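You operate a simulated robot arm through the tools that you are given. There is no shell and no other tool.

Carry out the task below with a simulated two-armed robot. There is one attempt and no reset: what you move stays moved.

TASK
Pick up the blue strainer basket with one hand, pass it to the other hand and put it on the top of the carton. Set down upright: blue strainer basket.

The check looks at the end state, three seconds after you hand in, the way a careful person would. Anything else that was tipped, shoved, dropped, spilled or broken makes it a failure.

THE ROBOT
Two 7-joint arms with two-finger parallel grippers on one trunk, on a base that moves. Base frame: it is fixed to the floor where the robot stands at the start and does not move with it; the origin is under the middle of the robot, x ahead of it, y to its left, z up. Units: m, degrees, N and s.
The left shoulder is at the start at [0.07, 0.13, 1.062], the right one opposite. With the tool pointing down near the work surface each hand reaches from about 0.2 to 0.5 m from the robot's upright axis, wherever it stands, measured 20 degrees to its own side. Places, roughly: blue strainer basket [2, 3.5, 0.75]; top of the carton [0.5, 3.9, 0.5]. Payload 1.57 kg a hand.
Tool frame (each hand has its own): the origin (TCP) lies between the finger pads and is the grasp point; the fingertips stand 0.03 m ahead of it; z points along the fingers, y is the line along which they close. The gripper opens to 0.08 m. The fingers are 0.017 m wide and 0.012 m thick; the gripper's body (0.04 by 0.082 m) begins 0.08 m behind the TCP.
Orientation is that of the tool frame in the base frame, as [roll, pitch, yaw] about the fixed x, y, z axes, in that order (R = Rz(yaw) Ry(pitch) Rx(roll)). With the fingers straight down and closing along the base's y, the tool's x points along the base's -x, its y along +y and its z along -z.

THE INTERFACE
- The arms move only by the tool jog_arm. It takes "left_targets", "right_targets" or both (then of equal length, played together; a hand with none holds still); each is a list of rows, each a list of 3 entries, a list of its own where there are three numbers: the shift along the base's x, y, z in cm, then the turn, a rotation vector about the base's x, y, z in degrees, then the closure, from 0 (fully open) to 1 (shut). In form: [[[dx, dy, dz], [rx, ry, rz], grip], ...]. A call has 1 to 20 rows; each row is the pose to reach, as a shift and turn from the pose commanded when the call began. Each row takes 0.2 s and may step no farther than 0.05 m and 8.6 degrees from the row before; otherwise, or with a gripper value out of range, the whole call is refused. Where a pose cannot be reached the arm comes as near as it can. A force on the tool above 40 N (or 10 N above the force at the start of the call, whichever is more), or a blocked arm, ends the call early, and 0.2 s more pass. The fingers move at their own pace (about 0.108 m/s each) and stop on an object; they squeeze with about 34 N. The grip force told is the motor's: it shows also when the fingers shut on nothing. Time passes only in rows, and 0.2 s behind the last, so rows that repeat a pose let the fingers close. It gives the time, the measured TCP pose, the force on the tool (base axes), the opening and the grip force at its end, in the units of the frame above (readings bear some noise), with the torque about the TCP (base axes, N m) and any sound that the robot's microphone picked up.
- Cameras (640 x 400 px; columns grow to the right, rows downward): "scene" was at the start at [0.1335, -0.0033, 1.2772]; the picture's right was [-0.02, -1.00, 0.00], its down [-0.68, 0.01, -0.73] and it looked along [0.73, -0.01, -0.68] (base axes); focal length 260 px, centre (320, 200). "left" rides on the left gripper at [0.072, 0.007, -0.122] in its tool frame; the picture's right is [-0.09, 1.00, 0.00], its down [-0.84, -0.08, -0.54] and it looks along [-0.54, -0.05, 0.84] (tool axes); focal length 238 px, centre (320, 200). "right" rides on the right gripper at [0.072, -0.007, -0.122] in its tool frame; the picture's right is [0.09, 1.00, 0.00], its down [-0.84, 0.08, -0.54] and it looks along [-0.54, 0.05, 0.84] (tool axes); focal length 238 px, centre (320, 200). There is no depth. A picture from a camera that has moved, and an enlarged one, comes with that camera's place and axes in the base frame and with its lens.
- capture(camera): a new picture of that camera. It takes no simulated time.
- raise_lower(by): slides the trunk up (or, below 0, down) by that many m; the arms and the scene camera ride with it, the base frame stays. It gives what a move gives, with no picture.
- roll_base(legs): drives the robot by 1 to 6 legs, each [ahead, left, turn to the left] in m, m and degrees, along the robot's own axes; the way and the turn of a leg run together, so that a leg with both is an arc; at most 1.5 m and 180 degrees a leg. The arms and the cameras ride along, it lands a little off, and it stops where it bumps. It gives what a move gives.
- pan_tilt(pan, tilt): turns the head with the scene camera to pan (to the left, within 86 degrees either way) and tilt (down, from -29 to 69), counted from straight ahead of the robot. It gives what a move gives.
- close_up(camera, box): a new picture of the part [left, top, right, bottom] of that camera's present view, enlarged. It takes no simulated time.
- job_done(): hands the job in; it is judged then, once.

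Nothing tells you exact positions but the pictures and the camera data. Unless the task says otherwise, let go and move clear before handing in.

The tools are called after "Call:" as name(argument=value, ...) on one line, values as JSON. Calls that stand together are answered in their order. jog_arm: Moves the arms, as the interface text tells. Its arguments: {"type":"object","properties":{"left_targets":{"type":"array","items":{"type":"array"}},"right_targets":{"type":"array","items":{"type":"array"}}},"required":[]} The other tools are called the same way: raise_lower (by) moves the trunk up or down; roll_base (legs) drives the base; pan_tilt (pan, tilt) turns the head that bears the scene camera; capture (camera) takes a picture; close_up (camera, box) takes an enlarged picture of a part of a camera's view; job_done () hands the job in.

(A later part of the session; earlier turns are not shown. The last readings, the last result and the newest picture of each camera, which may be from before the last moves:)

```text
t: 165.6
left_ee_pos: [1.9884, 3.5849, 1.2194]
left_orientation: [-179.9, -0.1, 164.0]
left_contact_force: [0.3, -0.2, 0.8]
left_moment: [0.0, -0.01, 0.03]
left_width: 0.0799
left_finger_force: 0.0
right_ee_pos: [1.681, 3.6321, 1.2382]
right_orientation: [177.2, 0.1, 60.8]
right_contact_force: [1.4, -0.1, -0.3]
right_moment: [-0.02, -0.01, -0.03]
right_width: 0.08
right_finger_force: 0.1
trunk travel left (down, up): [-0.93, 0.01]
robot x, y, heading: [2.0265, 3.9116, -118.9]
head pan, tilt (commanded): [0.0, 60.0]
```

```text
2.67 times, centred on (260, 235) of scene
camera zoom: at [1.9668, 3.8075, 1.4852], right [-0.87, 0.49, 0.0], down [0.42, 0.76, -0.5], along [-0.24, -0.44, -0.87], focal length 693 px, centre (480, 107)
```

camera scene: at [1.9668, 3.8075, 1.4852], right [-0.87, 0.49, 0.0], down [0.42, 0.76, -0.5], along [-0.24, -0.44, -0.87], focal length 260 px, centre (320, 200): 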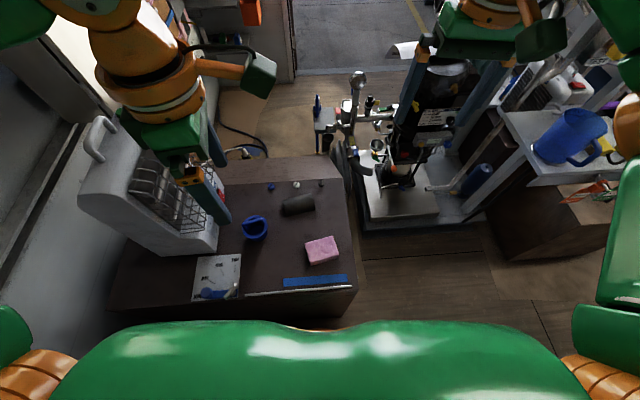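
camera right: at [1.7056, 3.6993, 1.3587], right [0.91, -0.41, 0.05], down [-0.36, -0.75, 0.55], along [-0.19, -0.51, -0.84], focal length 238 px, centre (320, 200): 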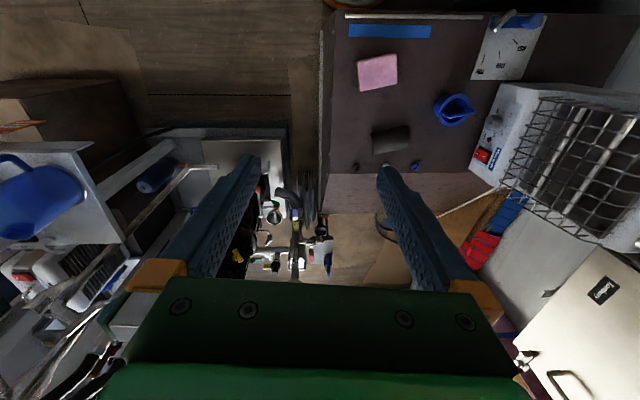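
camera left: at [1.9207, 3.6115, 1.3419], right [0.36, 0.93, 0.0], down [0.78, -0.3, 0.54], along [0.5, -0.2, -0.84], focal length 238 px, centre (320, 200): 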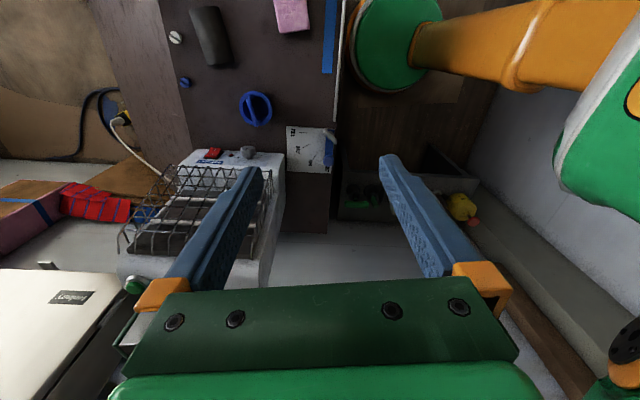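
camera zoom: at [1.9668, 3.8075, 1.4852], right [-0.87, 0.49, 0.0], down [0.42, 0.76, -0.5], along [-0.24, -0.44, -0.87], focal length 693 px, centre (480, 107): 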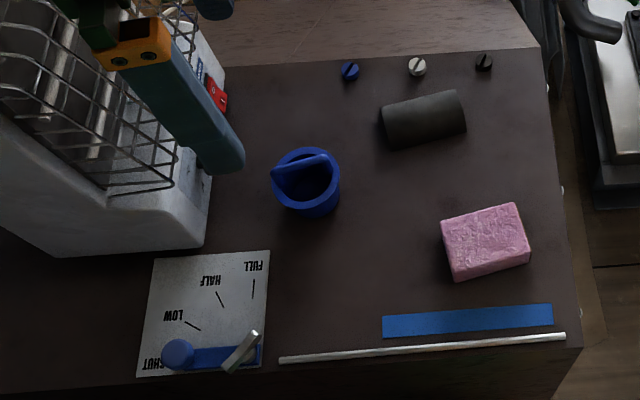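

The handle's midpoint is at about (1.980, 3.426, 0.787), bar azimuth −16°, so the gripper yaw is right. I lower the trunk to bring the handle into comfortable reach.

Call:
raise_lower(by=-0.2)

Call:
capture(camera="left")

Call:
capture(camera="scene")

```text
t: 167.7
left_ee_pos: [1.9891, 3.5838, 1.0199]
left_orientation: [180.0, 0.0, 163.8]
left_contact_force: [-0.2, 0.8, -0.9]
left_moment: [0.03, 0.03, 0.02]
left_width: 0.0799
left_finger_force: 0.0
right_ee_pos: [1.681, 3.6307, 1.0384]
right_orientation: [177.3, 0.0, 60.8]
right_contact_force: [-0.2, 0.8, -0.1]
right_moment: [-0.04, 0.01, -0.01]
right_width: 0.08
right_finger_force: 0.1
trunk travel left (down, up): [-0.73, 0.21]
robot x, y, heading: [2.0201, 3.9098, -119.3]
head pan, tilt (commanded): [0.0, 60.0]
```

```text
taken
camera left: at [1.9204, 3.6104, 1.1414], right [0.36, 0.93, 0.0], down [0.78, -0.31, 0.54], along [0.5, -0.2, -0.84], focal length 238 px, centre (320, 200)
```

left: 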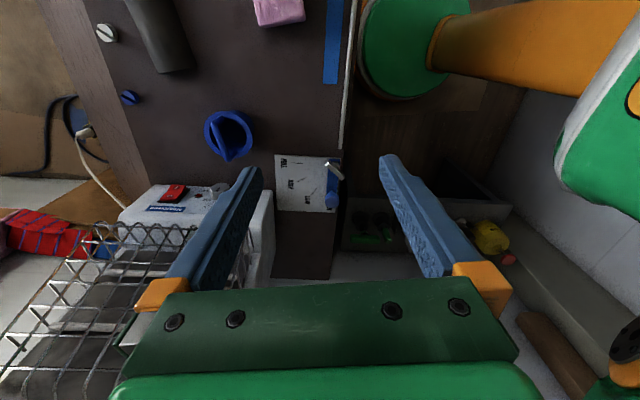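

```text
taken
camera scene: at [1.9663, 3.8061, 1.2851], right [-0.87, 0.49, 0.0], down [0.42, 0.76, -0.5], along [-0.24, -0.44, -0.87], focal length 260 px, centre (320, 200)
```

scene: 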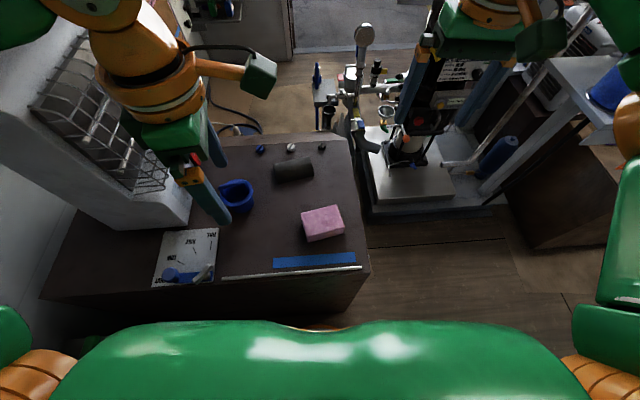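

Call:
close_up(camera="left", box=[170, 90, 290, 165])

```text
5.33 times, centred on (230, 128) of left
camera zoom: at [1.9204, 3.6104, 1.1414], right [0.36, 0.93, 0.0], down [0.78, -0.31, 0.54], along [0.5, -0.2, -0.84], focal length 1271 px, centre (800, 587)
```

zoom: 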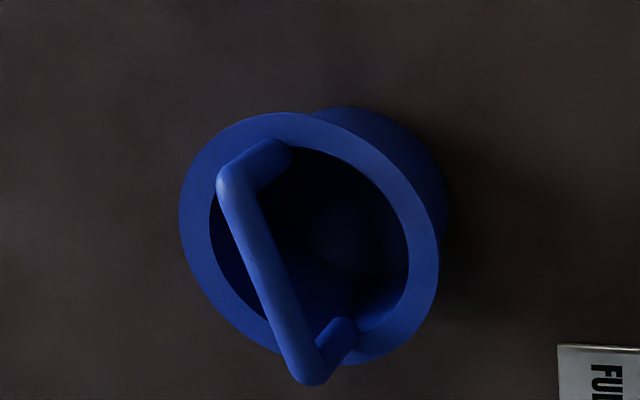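

The rim is at about z 0.76 and the bar at about z 0.79, centred at (1.9795, 3.4265). I move the left hand over it at a safe height, then come down part way and check the alignment.

Call:
jog_arm(left_targets=[[[-0.2, -4.0, 0], [0, 0, 0], 0], [[-0.5, -8.0, 0], [0, 0, 0], 0], [[-0.7, -12.0, 0], [0, 0, 0], 0], [[-0.95, -15.75, 0], [0, 0, 0], 0], [[-0.95, -15.75, -4], [0, 0, 0], 0], [[-0.95, -15.75, -8], [0, 0, 0], 0], [[-0.95, -15.75, -11], [0, 0, 0], 0], [[-0.95, -15.75, -11], [0, 0, 0], 0]])

Call:
capture(camera="left")

Call:
capture(camera="scene")

```text
t: 169.5
left_ee_pos: [1.9779, 3.4263, 0.9085]
left_orientation: [-179.9, 0.0, 163.9]
left_contact_force: [0.3, 0.0, -0.8]
left_moment: [0.0, -0.01, 0.01]
left_width: 0.08
left_finger_force: 0.0
right_ee_pos: [1.6803, 3.6314, 1.0366]
right_orientation: [177.4, -0.1, 60.7]
right_contact_force: [-0.6, -0.2, 0.4]
right_moment: [-0.02, 0.0, 0.0]
right_width: 0.0801
right_finger_force: 0.0
trunk travel left (down, up): [-0.73, 0.21]
robot x, y, heading: [2.0263, 3.9065, -119.0]
head pan, tilt (commanded): [0.0, 60.0]
```

```text
taken
camera left: at [1.9102, 3.4528, 1.0315], right [0.36, 0.93, 0.0], down [0.78, -0.31, 0.54], along [0.5, -0.2, -0.84], focal length 238 px, centre (320, 200)
```

left: 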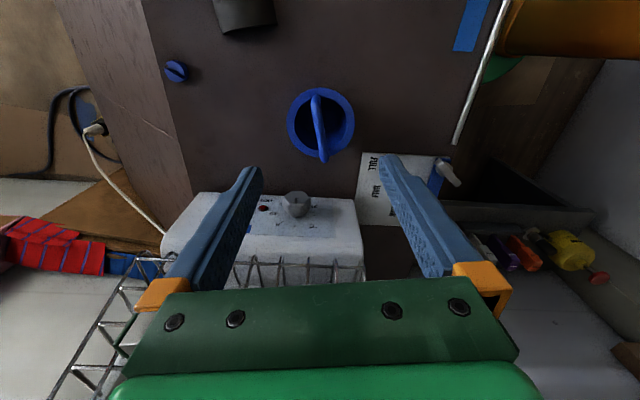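

```text
taken
camera scene: at [1.9664, 3.8062, 1.2851], right [-0.87, 0.49, 0.0], down [0.42, 0.76, -0.5], along [-0.24, -0.44, -0.87], focal length 260 px, centre (320, 200)
```

scene: 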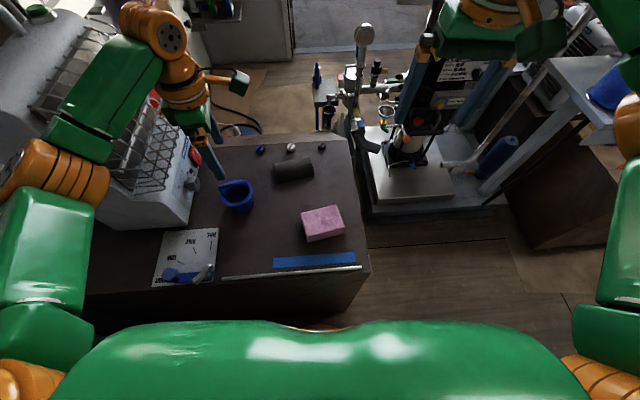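

Call:
close_up(camera="left", box=[260, 70, 380, 170])

Call:
close_up(camera="scene", box=[0, 0, 280, 280])

```text
4.00 times, centred on (320, 120) of left
camera zoom: at [1.9102, 3.4528, 1.0315], right [0.36, 0.93, 0.0], down [0.78, -0.31, 0.54], along [0.5, -0.2, -0.84], focal length 953 px, centre (320, 520)
```

zoom: 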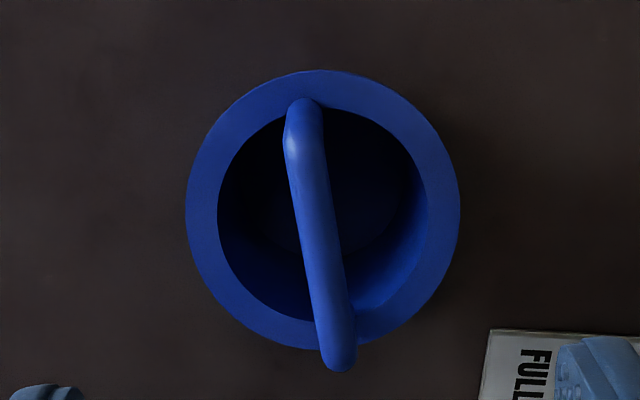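

```text
1.43 times, centred on (140, 140) of scene
camera zoom: at [1.9664, 3.8062, 1.2851], right [-0.87, 0.49, 0.0], down [0.42, 0.76, -0.5], along [-0.24, -0.44, -0.87], focal length 371 px, centre (577, 286)
```

zoom: 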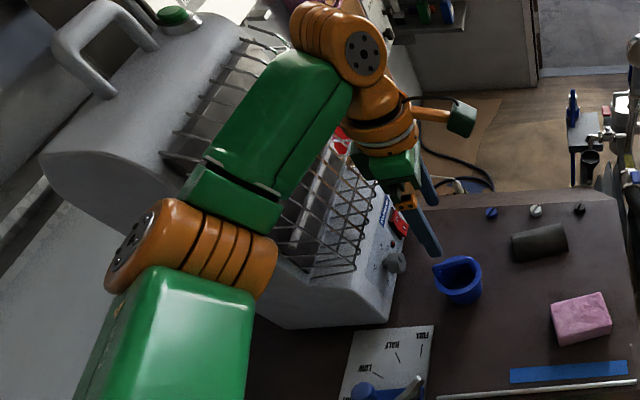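

The gripper is centred over the handle bar within a millimetre or two. I descend to z≈0.798 with fingers open, keeping the tips just above the rim.

Call:
jog_arm(left_targets=[[[0, 0, -3.5], [0, 0, 1], 0], [[0, 0, -7], [0, 0, 2], 0], [[0, 0, -9.5], [0, 0, 3], 0], [[0, 0.05, -11.0], [0, 0, 3], 0], [[0, 0.05, -11.0], [0, 0, 3], 0]])

Call:
capture(camera="left")

Call:
close_up(camera="scene", box=[120, 100, 300, 260])

```text
t: 170.7
left_ee_pos: [1.9791, 3.4267, 0.7992]
left_orientation: [-180.0, 0.1, 166.8]
left_contact_force: [0.2, -0.5, -0.4]
left_moment: [0.02, -0.01, -0.03]
left_width: 0.0799
left_finger_force: 0.1
right_ee_pos: [1.6807, 3.6314, 1.0378]
right_orientation: [177.3, 0.0, 60.7]
right_contact_force: [-1.1, 1.4, 0.0]
right_moment: [-0.02, -0.04, -0.01]
right_width: 0.08
right_finger_force: 0.1
trunk travel left (down, up): [-0.73, 0.21]
robot x, y, heading: [2.0215, 3.913, -119.3]
head pan, tilt (commanded): [0.0, 60.0]
```

```text
taken
camera left: at [1.9096, 3.4495, 0.9215], right [0.32, 0.95, 0.0], down [0.8, -0.26, 0.54], along [0.51, -0.17, -0.84], focal length 238 px, centre (320, 200)
```

left: 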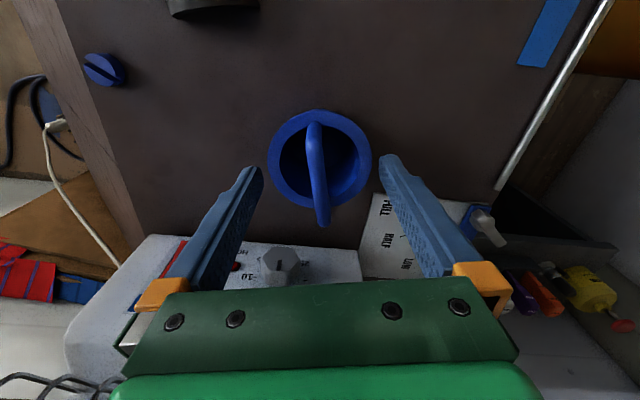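

```text
2.50 times, centred on (210, 180) of scene
camera zoom: at [1.9663, 3.806, 1.2851], right [-0.87, 0.49, 0.0], down [0.42, 0.76, -0.5], along [-0.24, -0.44, -0.87], focal length 650 px, centre (595, 250)
```

zoom: 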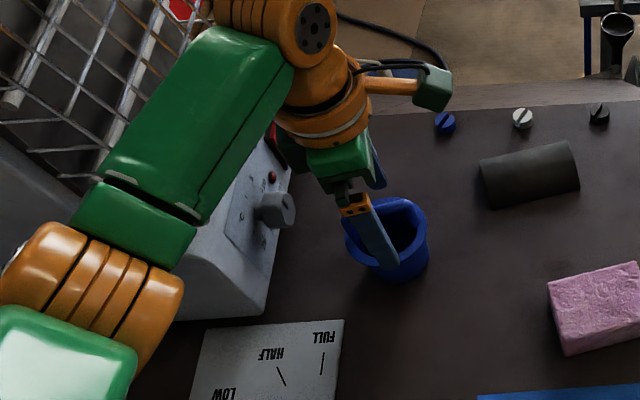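

The bar lies centred between the open pads. I close the left gripper on it.

Call:
jog_arm(left_targets=[[[0, 0, 0], [0, 0, 0], 1], [[0, 0, 0], [0, 0, 0], 1], [[0, 0, 0], [0, 0, 0], 1], [[0, 0, 0], [0, 0, 0], 1]])

Call:
capture(camera="left")

```text
t: 171.7
left_ee_pos: [1.9781, 3.4245, 0.8001]
left_orientation: [179.9, -0.1, 166.9]
left_contact_force: [0.3, 0.7, 0.1]
left_moment: [0.0, -0.01, 0.04]
left_width: 0.0087
left_finger_force: 27.8
right_ee_pos: [1.6807, 3.63, 1.0376]
right_orientation: [177.3, 0.1, 60.7]
right_contact_force: [-0.2, 0.3, 0.5]
right_moment: [-0.02, -0.03, 0.02]
right_width: 0.0799
right_finger_force: 0.1
trunk travel left (down, up): [-0.73, 0.21]
robot x, y, heading: [2.0212, 3.9117, -118.9]
head pan, tilt (commanded): [0.0, 60.0]
```

```text
taken
camera left: at [1.9096, 3.4495, 0.9216], right [0.32, 0.95, 0.0], down [0.8, -0.26, 0.54], along [0.51, -0.17, -0.84], focal length 238 px, centre (320, 200)
```

left: 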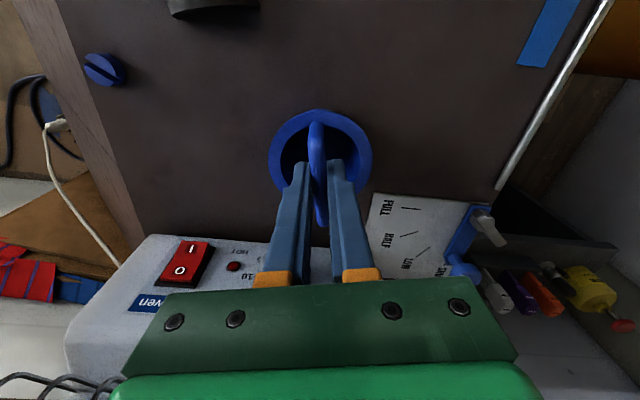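

The handle is gripped (8.7 mm between the pads). I lift straight up.

Call:
jog_arm(left_targets=[[[0, 0, 1.5], [0, 0, 0], 1], [[0, 0, 4], [0, 0, 0], 1], [[0, 0, 7], [0, 0, 0], 1], [[0, 0, 10], [0, 0, 0], 1], [[0, 0, 13], [0, 0, 0], 1], [[0, 0, 16], [0, 0, 0], 1], [[0, 0, 19], [0, 0, 0], 1], [[0, 0, 22], [0, 0, 0], 1]])

Call:
capture(camera="left")

Call:
capture(camera="scene")

```text
t: 173.5
left_ee_pos: [1.9788, 3.427, 1.0204]
left_orientation: [-179.9, 0.0, 167.0]
left_contact_force: [0.3, 0.3, -0.5]
left_moment: [0.01, -0.01, 0.03]
left_width: 0.0
left_finger_force: 21.6
right_ee_pos: [1.681, 3.6321, 1.038]
right_orientation: [177.1, 0.1, 60.8]
right_contact_force: [-0.2, -0.4, 0.3]
right_moment: [-0.01, 0.02, 0.0]
right_width: 0.0798
right_finger_force: 0.1
trunk travel left (down, up): [-0.73, 0.21]
robot x, y, heading: [2.0213, 3.909, -119.1]
head pan, tilt (commanded): [0.0, 60.0]
```

```text
taken
camera left: at [1.9096, 3.4505, 1.1427], right [0.31, 0.95, 0.0], down [0.8, -0.26, 0.54], along [0.51, -0.17, -0.84], focal length 238 px, centre (320, 200)
```

left: 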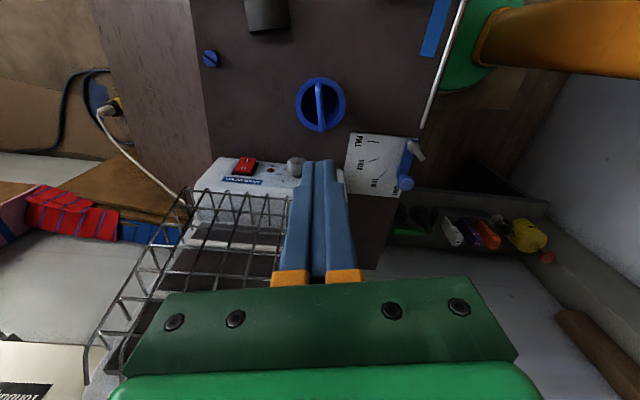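

```text
taken
camera scene: at [1.9661, 3.8069, 1.2851], right [-0.87, 0.49, 0.0], down [0.42, 0.76, -0.5], along [-0.24, -0.44, -0.87], focal length 260 px, centre (320, 200)
```

scene: 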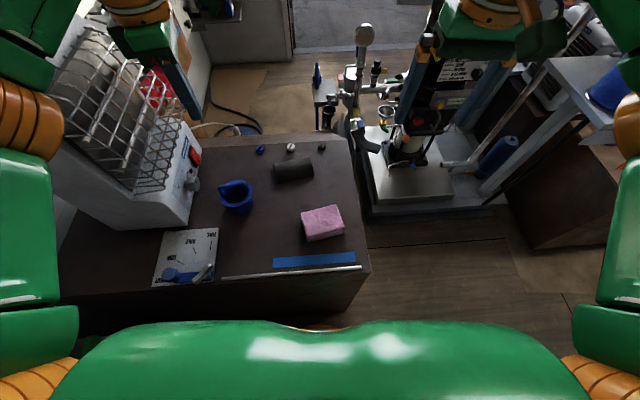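

The handle slipped out: the pads shut on nothing and the basket is still standing on the plinth. I zoom in to see whether it moved and judge why the grip slid off.

Call:
close_up(camera="left", box=[260, 50, 380, 150])

Call:
close_up(camera="scene", box=[180, 150, 300, 230])

Call:
close_up(camera="right", box=[400, 50, 560, 170])

```text
4.00 times, centred on (320, 100) of left
camera zoom: at [1.9096, 3.4505, 1.1427], right [0.31, 0.95, 0.0], down [0.8, -0.26, 0.54], along [0.51, -0.17, -0.84], focal length 953 px, centre (320, 600)
```

zoom: 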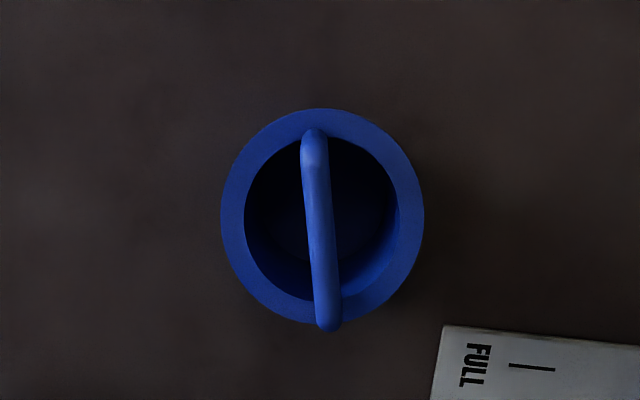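

```text
5.00 times, centred on (240, 190) of scene
camera zoom: at [1.9661, 3.8069, 1.2851], right [-0.87, 0.49, 0.0], down [0.42, 0.76, -0.5], along [-0.24, -0.44, -0.87], focal length 1299 px, centre (720, 250)
```

zoom: 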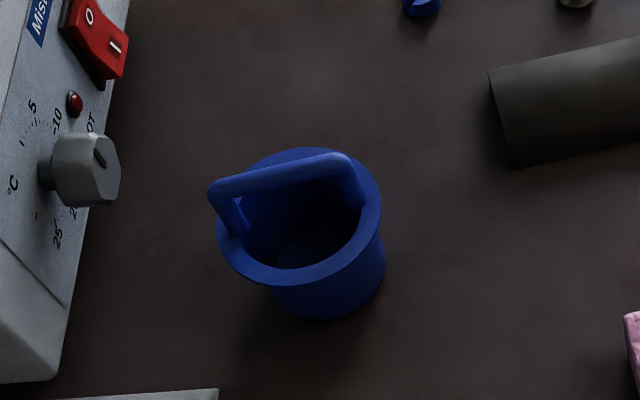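

```text
3.33 times, centred on (480, 110) of right
camera zoom: at [1.705, 3.7006, 1.1588], right [0.91, -0.41, 0.05], down [-0.37, -0.75, 0.55], along [-0.19, -0.52, -0.84], focal length 794 px, centre (-213, 500)
```

zoom: 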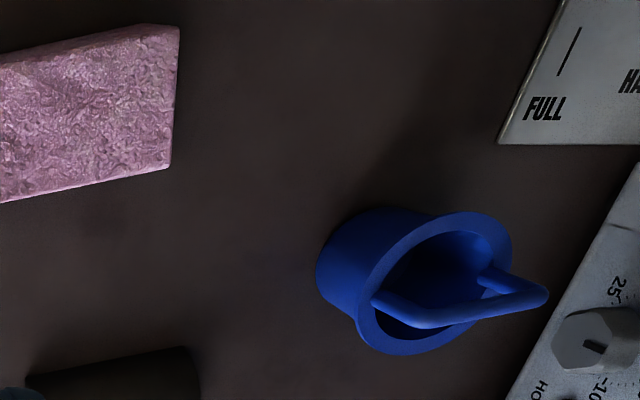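

The basket stands unmoved with its bar at z≈0.79, so the pads must have held it too near the fingertips. I'll pre-close the fingers to about 3 cm so they fit inside the basket's mouth, and first descend half way to check.

Call:
jog_arm(left_targets=[[[0, 0, -2], [0, 0, 0], 0.62], [[0, 0, -5], [0, 0, 0], 0.62], [[0, 0, -9], [0, 0, 0], 0.62], [[0, 0, -13], [0, 0, 0], 0.62], [[0, 0, -17], [0, 0, 0], 0.62], [[0, 0, -19], [0, 0, 0], 0.62], [[0, 0, -19], [0, 0, 0], 0.62]])

Call:
capture(camera="left")

Call:
close_up(camera="left", box=[250, 90, 390, 240])

```text
t: 175.1
left_ee_pos: [1.9791, 3.426, 0.8292]
left_orientation: [180.0, 0.0, 166.9]
left_contact_force: [-0.2, -0.4, 0.5]
left_moment: [-0.01, 0.01, 0.0]
left_width: 0.0306
left_finger_force: 0.0
right_ee_pos: [1.6801, 3.6301, 1.0387]
right_orientation: [177.2, 0.0, 60.7]
right_contact_force: [0.7, 0.2, 0.5]
right_moment: [-0.01, 0.0, -0.02]
right_width: 0.0801
right_finger_force: 0.1
trunk travel left (down, up): [-0.73, 0.21]
robot x, y, heading: [2.021, 3.9096, -119.2]
head pan, tilt (commanded): [0.0, 60.0]
```

```text
taken
camera left: at [1.9094, 3.4496, 0.9507], right [0.31, 0.95, 0.0], down [0.8, -0.26, 0.54], along [0.51, -0.17, -0.84], focal length 238 px, centre (320, 200)
```

left: 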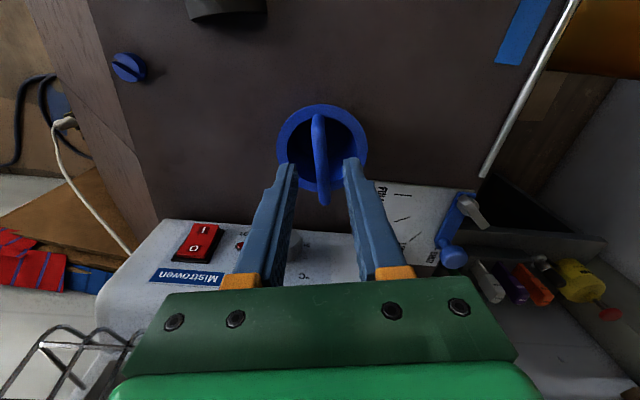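

```text
2.67 times, centred on (320, 165) of left
camera zoom: at [1.9094, 3.4496, 0.9507], right [0.31, 0.95, 0.0], down [0.8, -0.26, 0.54], along [0.51, -0.17, -0.84], focal length 636 px, centre (320, 293)
```

zoom: 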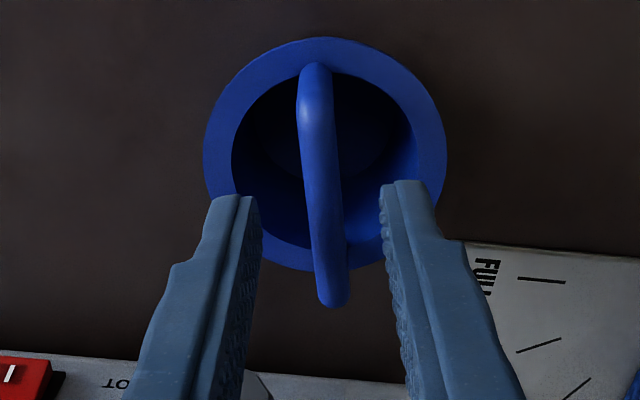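

The fingers at 3 cm would graze the rim, so I narrow the opening to about 2.2 cm and descend so the bar sits deep between the pads, tips just inside the basket mouth.

Call:
jog_arm(left_targets=[[[0, 0.1, 0], [0, 0, 0], 0.72], [[0, 0.1, 0], [0, 0, 0], 0.72], [[0, 0.1, -2], [0, 0, 0], 0.72], [[0, 0.1, -4], [0, 0, 0], 0.72], [[0, 0.1, -5.6], [0, 0, 0], 0.72], [[0, 0.1, -5.6], [0, 0, 0], 0.72]])

Call:
close_up(camera="left", box=[240, 90, 400, 240])

```text
t: 176.2
left_ee_pos: [1.9799, 3.4274, 0.7889]
left_orientation: [-179.5, -0.2, 167.0]
left_contact_force: [2.3, 3.9, 18.4]
left_moment: [0.44, -0.18, 0.01]
left_width: 0.0261
left_finger_force: 2.6
right_ee_pos: [1.683, 3.6337, 1.0391]
right_orientation: [177.2, 0.2, 60.7]
right_contact_force: [-0.5, 0.0, 0.3]
right_moment: [0.05, -0.01, -0.03]
right_width: 0.08
right_finger_force: 0.0
trunk travel left (down, up): [-0.73, 0.21]
robot x, y, heading: [2.024, 3.9123, -118.8]
head pan, tilt (commanded): [0.0, 60.0]
stopped in row 5 (left hand): the force on the tool passed its limit at 48 N (the readings are from after the stop); the commanded pose is now the measured one
```

```text
2.67 times, centred on (320, 165) of left
camera zoom: at [1.9105, 3.4517, 0.9114], right [0.31, 0.95, -0.01], down [0.8, -0.26, 0.54], along [0.51, -0.18, -0.84], focal length 636 px, centre (320, 293)
```

zoom: 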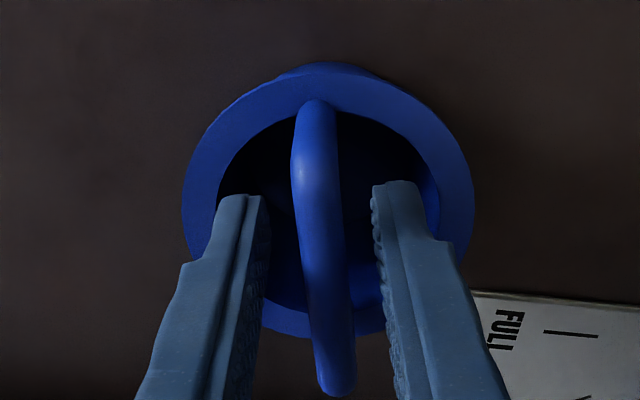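

The fingers met resistance near rim height (tips at z≈0.759), so I back up at once and check that the basket still stands well.

Call:
jog_arm(left_targets=[[[0, 0, 1.0], [0, 0, 0], 0.62], [[0, 0, 2.0], [0, 0, 0], 0.62], [[0, 0, 4.0], [0, 0, 0], 0.62], [[0, 0, 4.0], [0, 0, 0], 0.62]])

Call:
close_up(camera="left", box=[240, 80, 400, 230])

Call:
close_up(camera="scene", box=[160, 130, 320, 240])

Call:
close_up(camera="right", box=[400, 50, 560, 170])

```text
t: 177.2
left_ee_pos: [1.9791, 3.4241, 0.8252]
left_orientation: [-179.5, -0.2, 166.9]
left_contact_force: [0.4, 0.3, -0.1]
left_moment: [-0.01, 0.02, 0.02]
left_width: 0.0302
left_finger_force: 0.1
right_ee_pos: [1.6809, 3.6308, 1.037]
right_orientation: [177.3, 0.0, 60.7]
right_contact_force: [0.4, 0.4, 0.3]
right_moment: [0.0, 0.0, 0.01]
right_width: 0.0802
right_finger_force: 0.0
trunk travel left (down, up): [-0.73, 0.21]
robot x, y, heading: [2.0202, 3.9106, -119.1]
head pan, tilt (commanded): [0.0, 60.0]
```

```text
2.67 times, centred on (320, 155) of left
camera zoom: at [1.91, 3.4487, 0.9486], right [0.31, 0.95, -0.01], down [0.8, -0.26, 0.54], along [0.51, -0.18, -0.84], focal length 636 px, centre (320, 320)
```

zoom: 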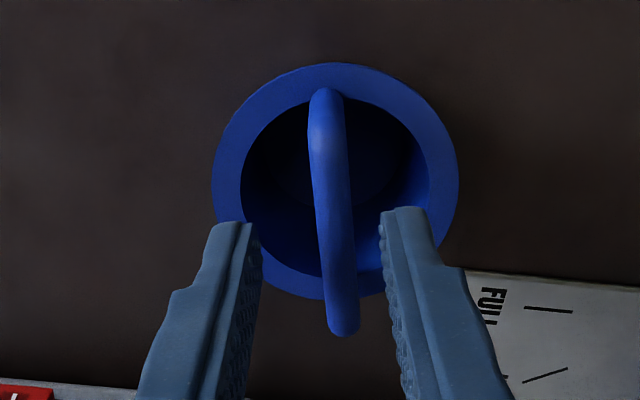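

```text
3.64 times, centred on (240, 185) of scene
camera zoom: at [1.9664, 3.8057, 1.2851], right [-0.87, 0.49, 0.0], down [0.42, 0.76, -0.5], along [-0.24, -0.44, -0.87], focal length 945 px, centre (611, 254)
```

zoom: 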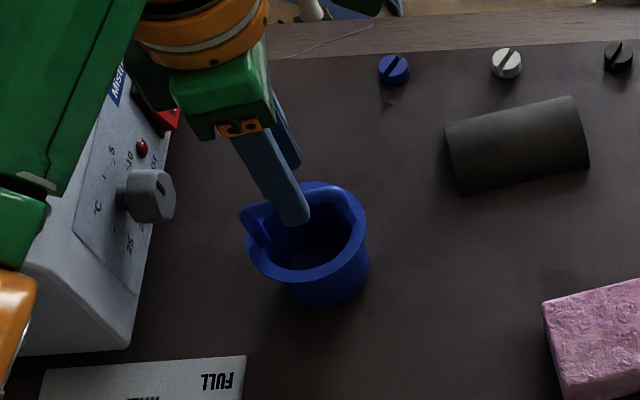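

```text
3.33 times, centred on (480, 110) of right
camera zoom: at [1.7054, 3.6993, 1.1586], right [0.91, -0.41, 0.05], down [-0.36, -0.75, 0.55], along [-0.19, -0.51, -0.84], focal length 794 px, centre (-213, 500)
```

zoom: 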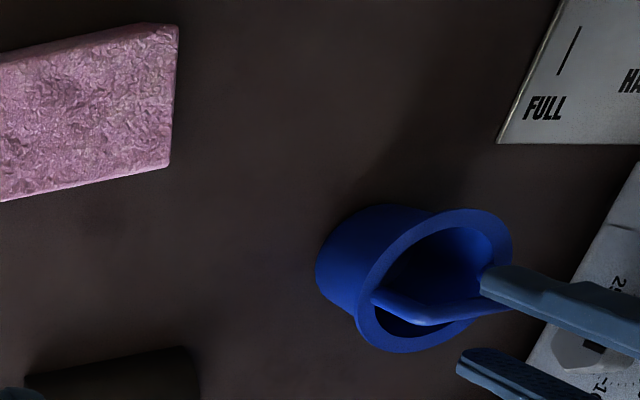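

The basket is still upright and in place. I'll grip the bar again a little deeper than the first time (tips just above the rim) and test the lift in small steps.

Call:
jog_arm(left_targets=[[[0, 0.2, -1.5], [-0.4, 0.2, 0], 0.62], [[0, 0.3, -2.8], [-0.4, 0.2, 0], 0.62], [[0, 0.3, -3.2], [-0.4, 0.2, 0], 0.62], [[0, 0.3, -3.2], [-0.4, 0.2, 0], 1], [[0, 0.3, -3.2], [-0.4, 0.2, 0], 1], [[0, 0.3, -3.2], [-0.4, 0.2, 0], 1], [[0, 0.3, -3.2], [-0.4, 0.2, 0], 1]])

Call:
close_up(camera="left", box=[240, 80, 400, 230])

```text
t: 178.8
left_ee_pos: [1.979, 3.4266, 0.7948]
left_orientation: [-179.2, -0.4, 166.9]
left_contact_force: [0.3, -0.2, 0.3]
left_moment: [0.01, 0.06, 0.04]
left_width: 0.0088
left_finger_force: 27.1
right_ee_pos: [1.6817, 3.6307, 1.0372]
right_orientation: [177.3, 0.0, 60.8]
right_contact_force: [-0.3, 1.0, 0.8]
right_moment: [0.0, -0.02, 0.03]
right_width: 0.0799
right_finger_force: 0.1
trunk travel left (down, up): [-0.73, 0.21]
robot x, y, heading: [2.0213, 3.9075, -119.0]
head pan, tilt (commanded): [0.0, 60.0]
```

```text
2.67 times, centred on (320, 155) of left
camera zoom: at [1.9106, 3.4526, 0.9166], right [0.31, 0.95, -0.01], down [0.8, -0.26, 0.54], along [0.51, -0.18, -0.84], focal length 636 px, centre (320, 320)
```

zoom: 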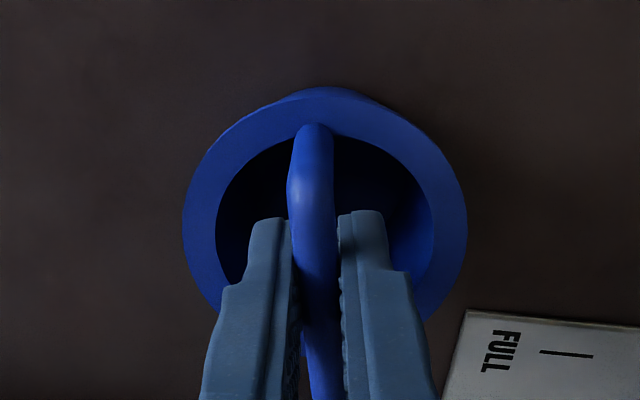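

Call:
jog_arm(left_targets=[[[0, 0, 0.2], [0, 0, 0], 1], [[0, 0, 0.5], [0, 0, 0], 1], [[0, 0, 0.8], [0, 0, 0], 1], [[0, 0, 0.8], [0, 0, 0], 1]])

Call:
close_up(camera="left", box=[240, 80, 400, 230])

Call:
close_up(camera="right", box=[400, 50, 560, 170])

```text
t: 179.8
left_ee_pos: [1.9782, 3.4272, 0.8019]
left_orientation: [-179.2, -0.2, 166.8]
left_contact_force: [-0.4, -0.3, -0.7]
left_moment: [-0.02, 0.01, -0.01]
left_width: 0.0089
left_finger_force: 27.3
right_ee_pos: [1.6813, 3.6297, 1.037]
right_orientation: [177.3, 0.1, 60.7]
right_contact_force: [0.3, 0.5, 0.7]
right_moment: [-0.01, -0.01, -0.01]
right_width: 0.0798
right_finger_force: 0.1
trunk travel left (down, up): [-0.73, 0.21]
robot x, y, heading: [2.0199, 3.9072, -119.4]
head pan, tilt (commanded): [0.0, 60.0]
```

```text
2.67 times, centred on (320, 155) of left
camera zoom: at [1.9103, 3.4523, 0.9245], right [0.32, 0.95, -0.01], down [0.8, -0.26, 0.54], along [0.51, -0.18, -0.84], focal length 636 px, centre (320, 320)
```

zoom: 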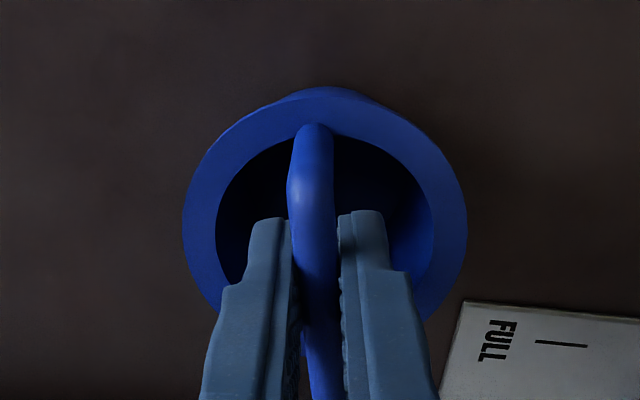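

```text
3.33 times, centred on (480, 110) of right
camera zoom: at [1.7054, 3.6992, 1.1586], right [0.91, -0.41, 0.05], down [-0.36, -0.76, 0.55], along [-0.19, -0.51, -0.84], focal length 794 px, centre (-213, 500)
```

zoom: 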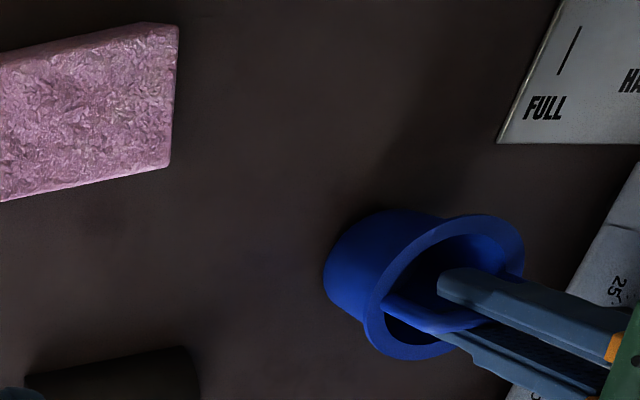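

This time the basket came up with the hand. I continue lifting slowly and keep watching the grip.

Call:
jog_arm(left_targets=[[[0, 0, 0.5], [0, 0, 0], 1], [[0, 0, 1.0], [0, 0, 0], 1], [[0, 0, 1.5], [0, 0, 0], 1], [[0, 0, 2.0], [0, 0, 0], 1], [[0, 0, 2.5], [0, 0, 0], 1], [[0, 0, 3.0], [0, 0, 0], 1], [[0, 0, 3.5], [0, 0, 0], 1], [[0, 0, 4.0], [0, 0, 0], 1]])

Call:
close_up(camera="left", box=[240, 80, 400, 230])

Call:
close_up(camera="right", box=[400, 50, 560, 170])

```text
t: 181.7
left_ee_pos: [1.9796, 3.4284, 0.8409]
left_orientation: [-179.2, -0.2, 166.9]
left_contact_force: [0.0, 0.1, -1.0]
left_moment: [0.01, -0.02, 0.01]
left_width: 0.009
left_finger_force: 27.7
right_ee_pos: [1.6797, 3.6299, 1.0388]
right_orientation: [177.2, 0.0, 60.7]
right_contact_force: [0.0, 0.3, -0.4]
right_moment: [-0.01, 0.03, 0.02]
right_width: 0.0799
right_finger_force: 0.0
trunk travel left (down, up): [-0.73, 0.21]
robot x, y, heading: [2.0226, 3.912, -118.9]
head pan, tilt (commanded): [0.0, 60.0]
```

```text
2.67 times, centred on (320, 155) of left
camera zoom: at [1.9103, 3.4523, 0.9643], right [0.32, 0.95, -0.01], down [0.8, -0.26, 0.54], along [0.51, -0.18, -0.84], focal length 636 px, centre (320, 320)
```

zoom: 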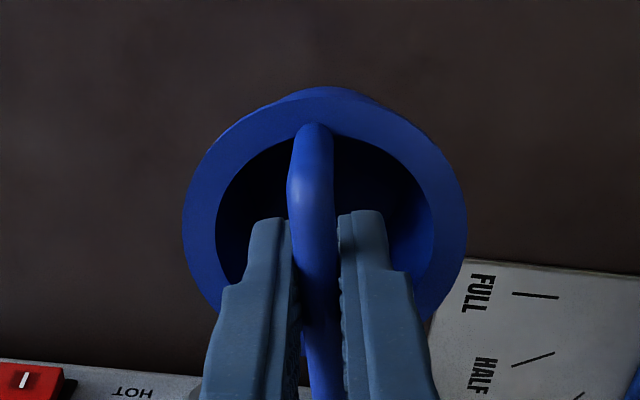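

```text
3.33 times, centred on (480, 110) of right
camera zoom: at [1.7055, 3.6992, 1.1586], right [0.91, -0.41, 0.05], down [-0.36, -0.76, 0.55], along [-0.19, -0.51, -0.84], focal length 794 px, centre (-213, 500)
```

zoom: 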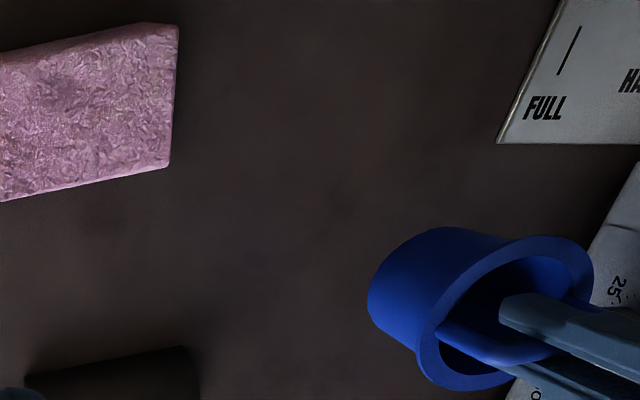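

The grip holds when moved gently. I keep lifting slowly to carry the basket clear of the plinth.

Call:
jog_arm(left_targets=[[[0, 0, 0.8], [0, 0, 0], 1], [[0, 0, 1.7], [0, 0, 0], 1], [[0, 0, 2.7], [0, 0, 0], 1], [[0, 0, 3.7], [0, 0, 0], 1], [[0, 0, 4.7], [0, 0, 0], 1], [[0, 0, 5.7], [0, 0, 0], 1], [[0, 0, 6.7], [0, 0, 0], 1], [[0, 0, 7.7], [0, 0, 0], 1], [[0, 0, 8.7], [0, 0, 0], 1], [[0, 0, 9.7], [0, 0, 0], 1], [[0, 0, 10.7], [0, 0, 0], 1], [[0, 0, 11.7], [0, 0, 0], 1], [[0, 0, 12.7], [0, 0, 0], 1], [[0, 0, 13.7], [0, 0, 0], 1], [[0, 0, 14.6], [0, 0, 0], 1], [[0, 0, 15.3], [0, 0, 0], 1], [[0, 0, 15.8], [0, 0, 0], 1], [[0, 0, 16.0], [0, 0, 0], 1]])

Call:
close_up(camera="left", box=[240, 80, 400, 230])

Call:
capture(camera="scene")

```text
t: 185.4
left_ee_pos: [1.9786, 3.4275, 1.0028]
left_orientation: [-179.2, -0.3, 167.0]
left_contact_force: [0.1, 0.3, -0.9]
left_moment: [0.0, -0.02, 0.01]
left_width: 0.009
left_finger_force: 28.0
right_ee_pos: [1.6815, 3.6299, 1.0375]
right_orientation: [177.3, 0.0, 60.6]
right_contact_force: [-0.6, 0.3, 0.1]
right_moment: [0.02, 0.02, -0.01]
right_width: 0.08
right_finger_force: 0.0
trunk travel left (down, up): [-0.73, 0.21]
robot x, y, heading: [2.023, 3.9098, -119.0]
head pan, tilt (commanded): [0.0, 60.0]
```

```text
2.67 times, centred on (320, 155) of left
camera zoom: at [1.9101, 3.4524, 1.1249], right [0.31, 0.95, -0.01], down [0.8, -0.26, 0.54], along [0.51, -0.18, -0.84], focal length 636 px, centre (320, 320)
```

zoom: 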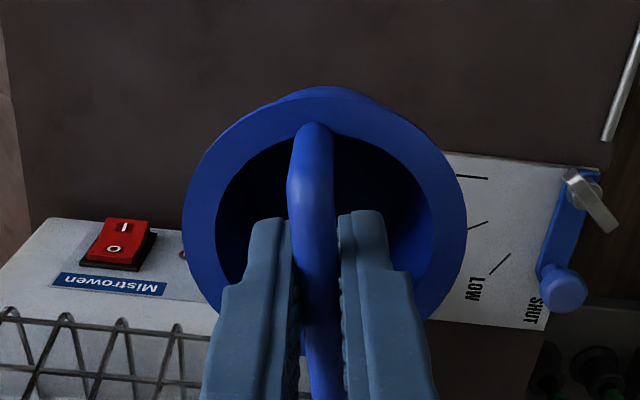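

```text
taken
camera scene: at [1.9663, 3.8056, 1.2851], right [-0.87, 0.49, 0.0], down [0.42, 0.76, -0.5], along [-0.24, -0.44, -0.87], focal length 260 px, centre (320, 200)
```

scene: 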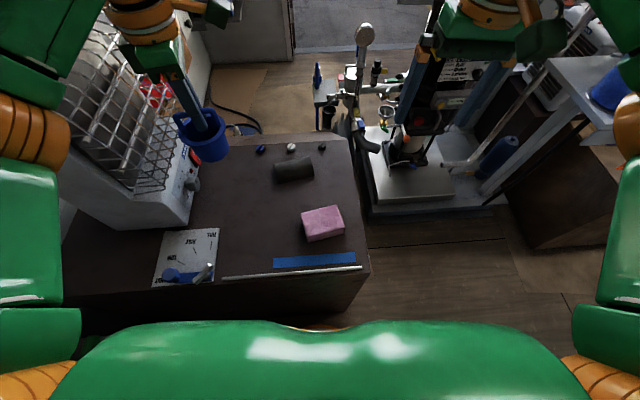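

The basket hangs firmly from the left hand. Next I prepare the right hand: straighten it, then yaw it −90° so its fingers will straddle the body fore-and-aft.

Call:
jog_arm(right_targets=[[[0.9, -0.5, 0], [0.7, 1.2, 0], 0], [[-1.8, 1.0, 0], [1.32, 2.36, 0], 0], [[-3.5, 1.9, 0], [1.32, 2.36, 0], 0]])

Call:
jog_arm(right_targets=[[[0, 0, 0], [0, 0, -8.2], 0], [[0, 0, 0], [0, 0, -16.4], 0], [[0, 0, 0], [0, 0, -24.5], 0], [[0, 0, 0], [0, 0, -32.7], 0], [[0, 0, 0], [0, 0, -40.9], 0], [[0, 0, 0], [0, 0, -49.1], 0], [[0, 0, 0], [0, 0, -57.3], 0], [[0, 0, 0], [0, 0, -65.5], 0], [[0, 0, 0], [0, 0, -73.6], 0], [[0, 0, 0], [0, 0, -81.8], 0], [[0, 0, 0], [0, 0, -90], 0]])

```text
t: 186.2
left_ee_pos: [1.9779, 3.428, 1.0023]
left_orientation: [-179.2, -0.1, 167.0]
left_contact_force: [-0.1, -0.3, -0.9]
left_moment: [-0.02, 0.03, -0.02]
left_width: 0.009
left_finger_force: 27.3
right_ee_pos: [1.6453, 3.6505, 1.0388]
right_orientation: [179.9, 0.0, 60.8]
right_contact_force: [-0.6, 0.0, -0.2]
right_moment: [0.03, 0.0, 0.03]
right_width: 0.0802
right_finger_force: 0.1
trunk travel left (down, up): [-0.73, 0.21]
robot x, y, heading: [2.0217, 3.9111, -119.3]
head pan, tilt (commanded): [0.0, 60.0]
```

```text
t: 188.7
left_ee_pos: [1.978, 3.428, 1.0031]
left_orientation: [-179.2, -0.3, 166.9]
left_contact_force: [-0.2, -0.6, -1.0]
left_moment: [0.01, 0.01, 0.0]
left_width: 0.0089
left_finger_force: 27.3
right_ee_pos: [1.6452, 3.6493, 1.0361]
right_orientation: [179.9, 0.1, -29.4]
right_contact_force: [-0.5, -0.3, -0.6]
right_moment: [-0.01, -0.05, 0.02]
right_width: 0.0801
right_finger_force: 0.0
trunk travel left (down, up): [-0.73, 0.21]
robot x, y, heading: [2.0206, 3.9081, -119.0]
head pan, tilt (commanded): [0.0, 60.0]
```

The right hand is yawed as planned. Now I tilt it about the forward axis so it points left and slightly downward, keeping it clear of the basket.

Call:
jog_arm(right_targets=[[[0, 0, -1], [-3.8, -6.79, 0], 0], [[0, 0, -2], [-7.59, -13.58, 0], 0], [[0, 0, -3], [-11.39, -20.37, 0], 0], [[0, 0, -4], [-15.18, -27.16, 0], 0], [[0, 0, -5], [-18.98, -33.95, 0], 0], [[0, 0, -6], [-22.77, -40.74, 0], 0], [[0, 0, -7], [-26.57, -47.53, 0], 0], [[0, 0, -8], [-30.36, -54.32, 0], 0], [[0, 0, -9], [-34.16, -61.1, 0], 0]])

Call:
capture(camera="right")

Call:
capture(camera="scene")

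```text
t: 190.7
left_ee_pos: [1.9776, 3.4273, 1.0016]
left_orientation: [-179.1, -0.2, 166.9]
left_contact_force: [0.4, 0.0, -0.8]
left_moment: [0.02, 0.02, -0.02]
left_width: 0.0089
left_finger_force: 27.7
right_ee_pos: [1.6452, 3.6504, 0.9471]
right_orientation: [-179.7, -70.1, -29.7]
right_contact_force: [-1.4, -0.7, 0.1]
right_moment: [0.0, 0.01, 0.0]
right_width: 0.0799
right_finger_force: 0.0
trunk travel left (down, up): [-0.73, 0.21]
robot x, y, heading: [2.0205, 3.9065, -118.9]
head pan, tilt (commanded): [0.0, 60.0]
```

```text
taken
camera right: at [1.5699, 3.6995, 1.0561], right [-0.46, -0.88, 0.08], down [-0.73, 0.32, -0.6], along [0.51, -0.34, -0.79], focal length 238 px, centre (320, 200)
```

right: 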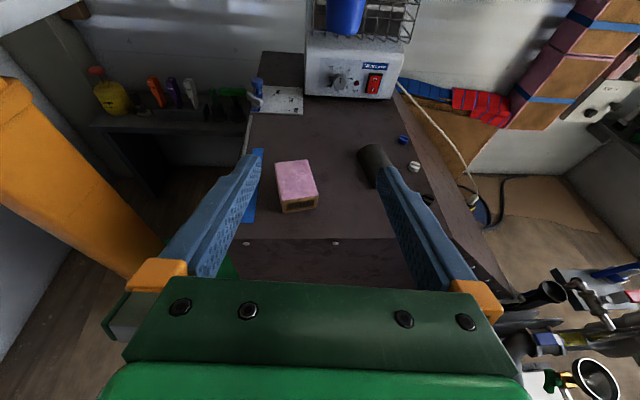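

```text
taken
camera scene: at [1.9658, 3.8052, 1.285], right [-0.87, 0.49, 0.0], down [0.42, 0.76, -0.5], along [-0.24, -0.44, -0.87], focal length 260 px, centre (320, 200)
```

scene: 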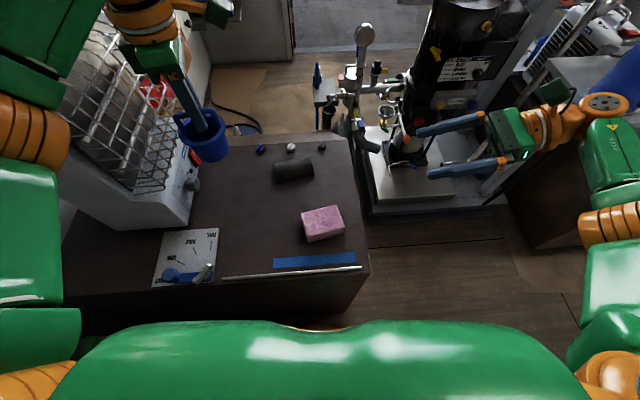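

The right hand now points left with its camera on top. I bring the basket with the left hand to the middle in front of me, slowly turning it so the left camera faces back toward me.

Call:
jog_arm(left_targets=[[[-0.5, 0.4, 0], [0, 0, -4], 1], [[-1.3, 1.0, 0], [0, 0, -9], 1], [[-2.2, 1.7, 0], [0, 0, -15], 1], [[-3.1, 2.4, 0], [0, 0, -21], 1], [[-4.0, 3.1, 0], [0, 0, -27], 1], [[-4.9, 3.85, 0], [0, 0, -33], 1], [[-5.8, 4.55, 0], [0, 0, -39], 1], [[-6.7, 5.25, 0], [0, 0, -45], 1], [[-7.6, 5.95, 0], [0, 0, -51], 1], [[-8.5, 6.65, 0], [0, 0, -57], 1], [[-9.4, 7.35, 0], [0, 0, -63], 1], [[-10.3, 8.05, 0], [0, 0, -69], 1], [[-11.2, 8.75, 0], [0, 0, -75], 1], [[-12.1, 9.45, 0], [0, 0, -81], 1], [[-13.0, 10.15, 0], [0, 0, -87], 1], [[-13.9, 10.85, 0], [0, 0, -93], 1], [[-14.8, 11.55, 0], [0, 0, -99], 1], [[-15.4, 12.0, 0], [0, 0, -103], 1], [[-15.65, 12.25, 0], [0, 0, -106], 1]])

Call:
capture(camera="right")

Call:
capture(camera="left")

Call:
capture(camera="scene")

```text
t: 194.7
left_ee_pos: [1.8202, 3.5503, 1.0019]
left_orientation: [-179.3, -0.3, 60.8]
left_contact_force: [-0.2, 0.2, -1.8]
left_moment: [0.0, -0.01, 0.01]
left_width: 0.009
left_finger_force: 27.6
right_ee_pos: [1.6462, 3.6497, 0.9475]
right_orientation: [-179.8, -70.1, -29.4]
right_contact_force: [-0.5, 0.5, 0.3]
right_moment: [-0.01, 0.0, -0.03]
right_width: 0.08
right_finger_force: 0.1
trunk travel left (down, up): [-0.73, 0.21]
robot x, y, heading: [2.0204, 3.9083, -119.1]
head pan, tilt (commanded): [0.0, 60.0]
```

```text
taken
camera right: at [1.5704, 3.6996, 1.0566], right [-0.46, -0.88, 0.09], down [-0.73, 0.32, -0.6], along [0.5, -0.34, -0.79], focal length 238 px, centre (320, 200)
```

right: 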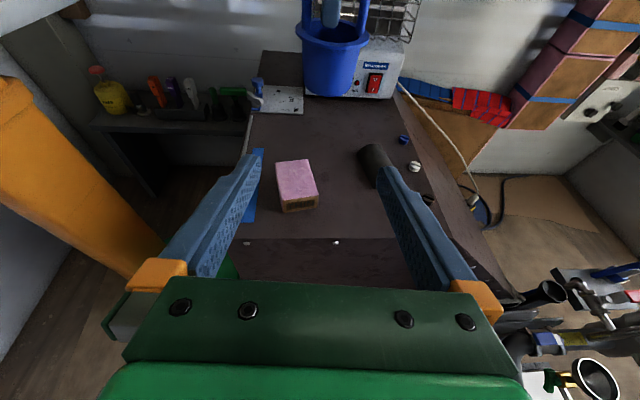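

```text
taken
camera left: at [1.8629, 3.609, 1.1246], right [0.82, -0.57, -0.01], down [-0.47, -0.7, 0.54], along [-0.32, -0.44, -0.84], focal length 238 px, centre (320, 200)
```

left: 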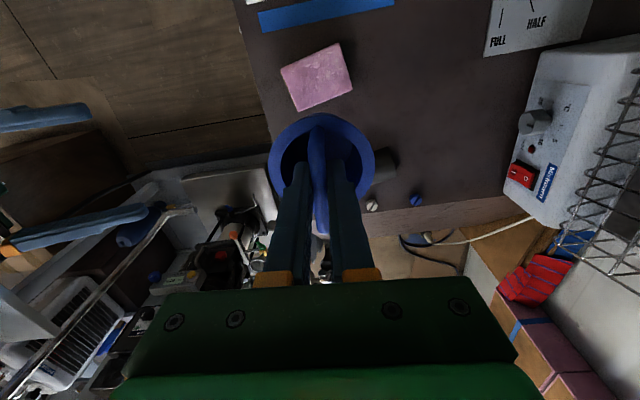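

```text
taken
camera scene: at [1.9661, 3.8058, 1.2851], right [-0.87, 0.49, 0.0], down [0.42, 0.76, -0.5], along [-0.24, -0.44, -0.87], focal length 260 px, centre (320, 200)
```

scene: 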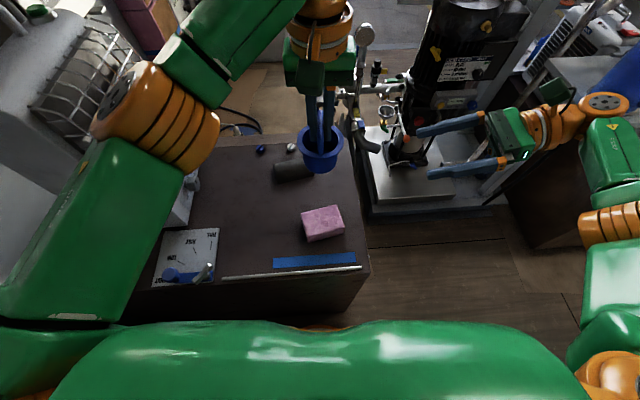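

The basket is in front and in view of the right camera. I zoom in to line the right hand up with the body.

Call:
close_up(camera="right", box=[260, 0, 420, 110])

Call:
close_up(camera="scene", box=[270, 70, 540, 220])

```text
3.64 times, centred on (340, 55) of right
camera zoom: at [1.5704, 3.6996, 1.0566], right [-0.46, -0.88, 0.09], down [-0.73, 0.32, -0.6], along [0.5, -0.34, -0.79], focal length 867 px, centre (247, 727)
```

zoom: 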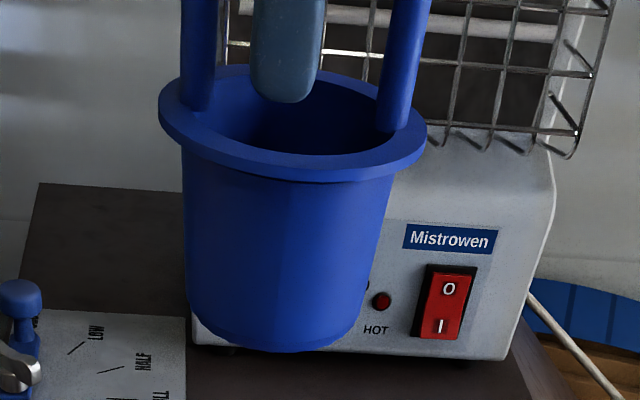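

```text
2.37 times, centred on (405, 145) of scene
camera zoom: at [1.9661, 3.8058, 1.2851], right [-0.87, 0.49, 0.0], down [0.42, 0.76, -0.5], along [-0.24, -0.44, -0.87], focal length 616 px, centre (118, 330)
```

zoom: 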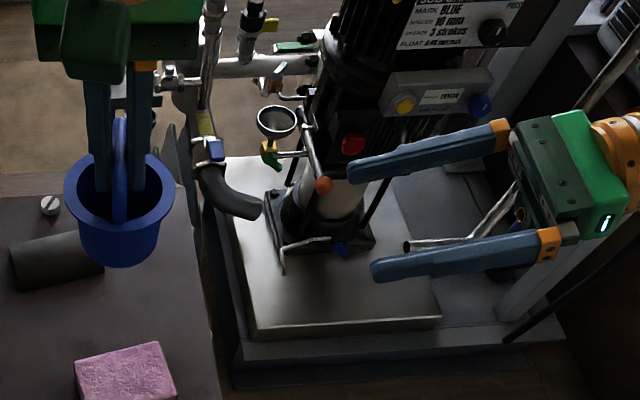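

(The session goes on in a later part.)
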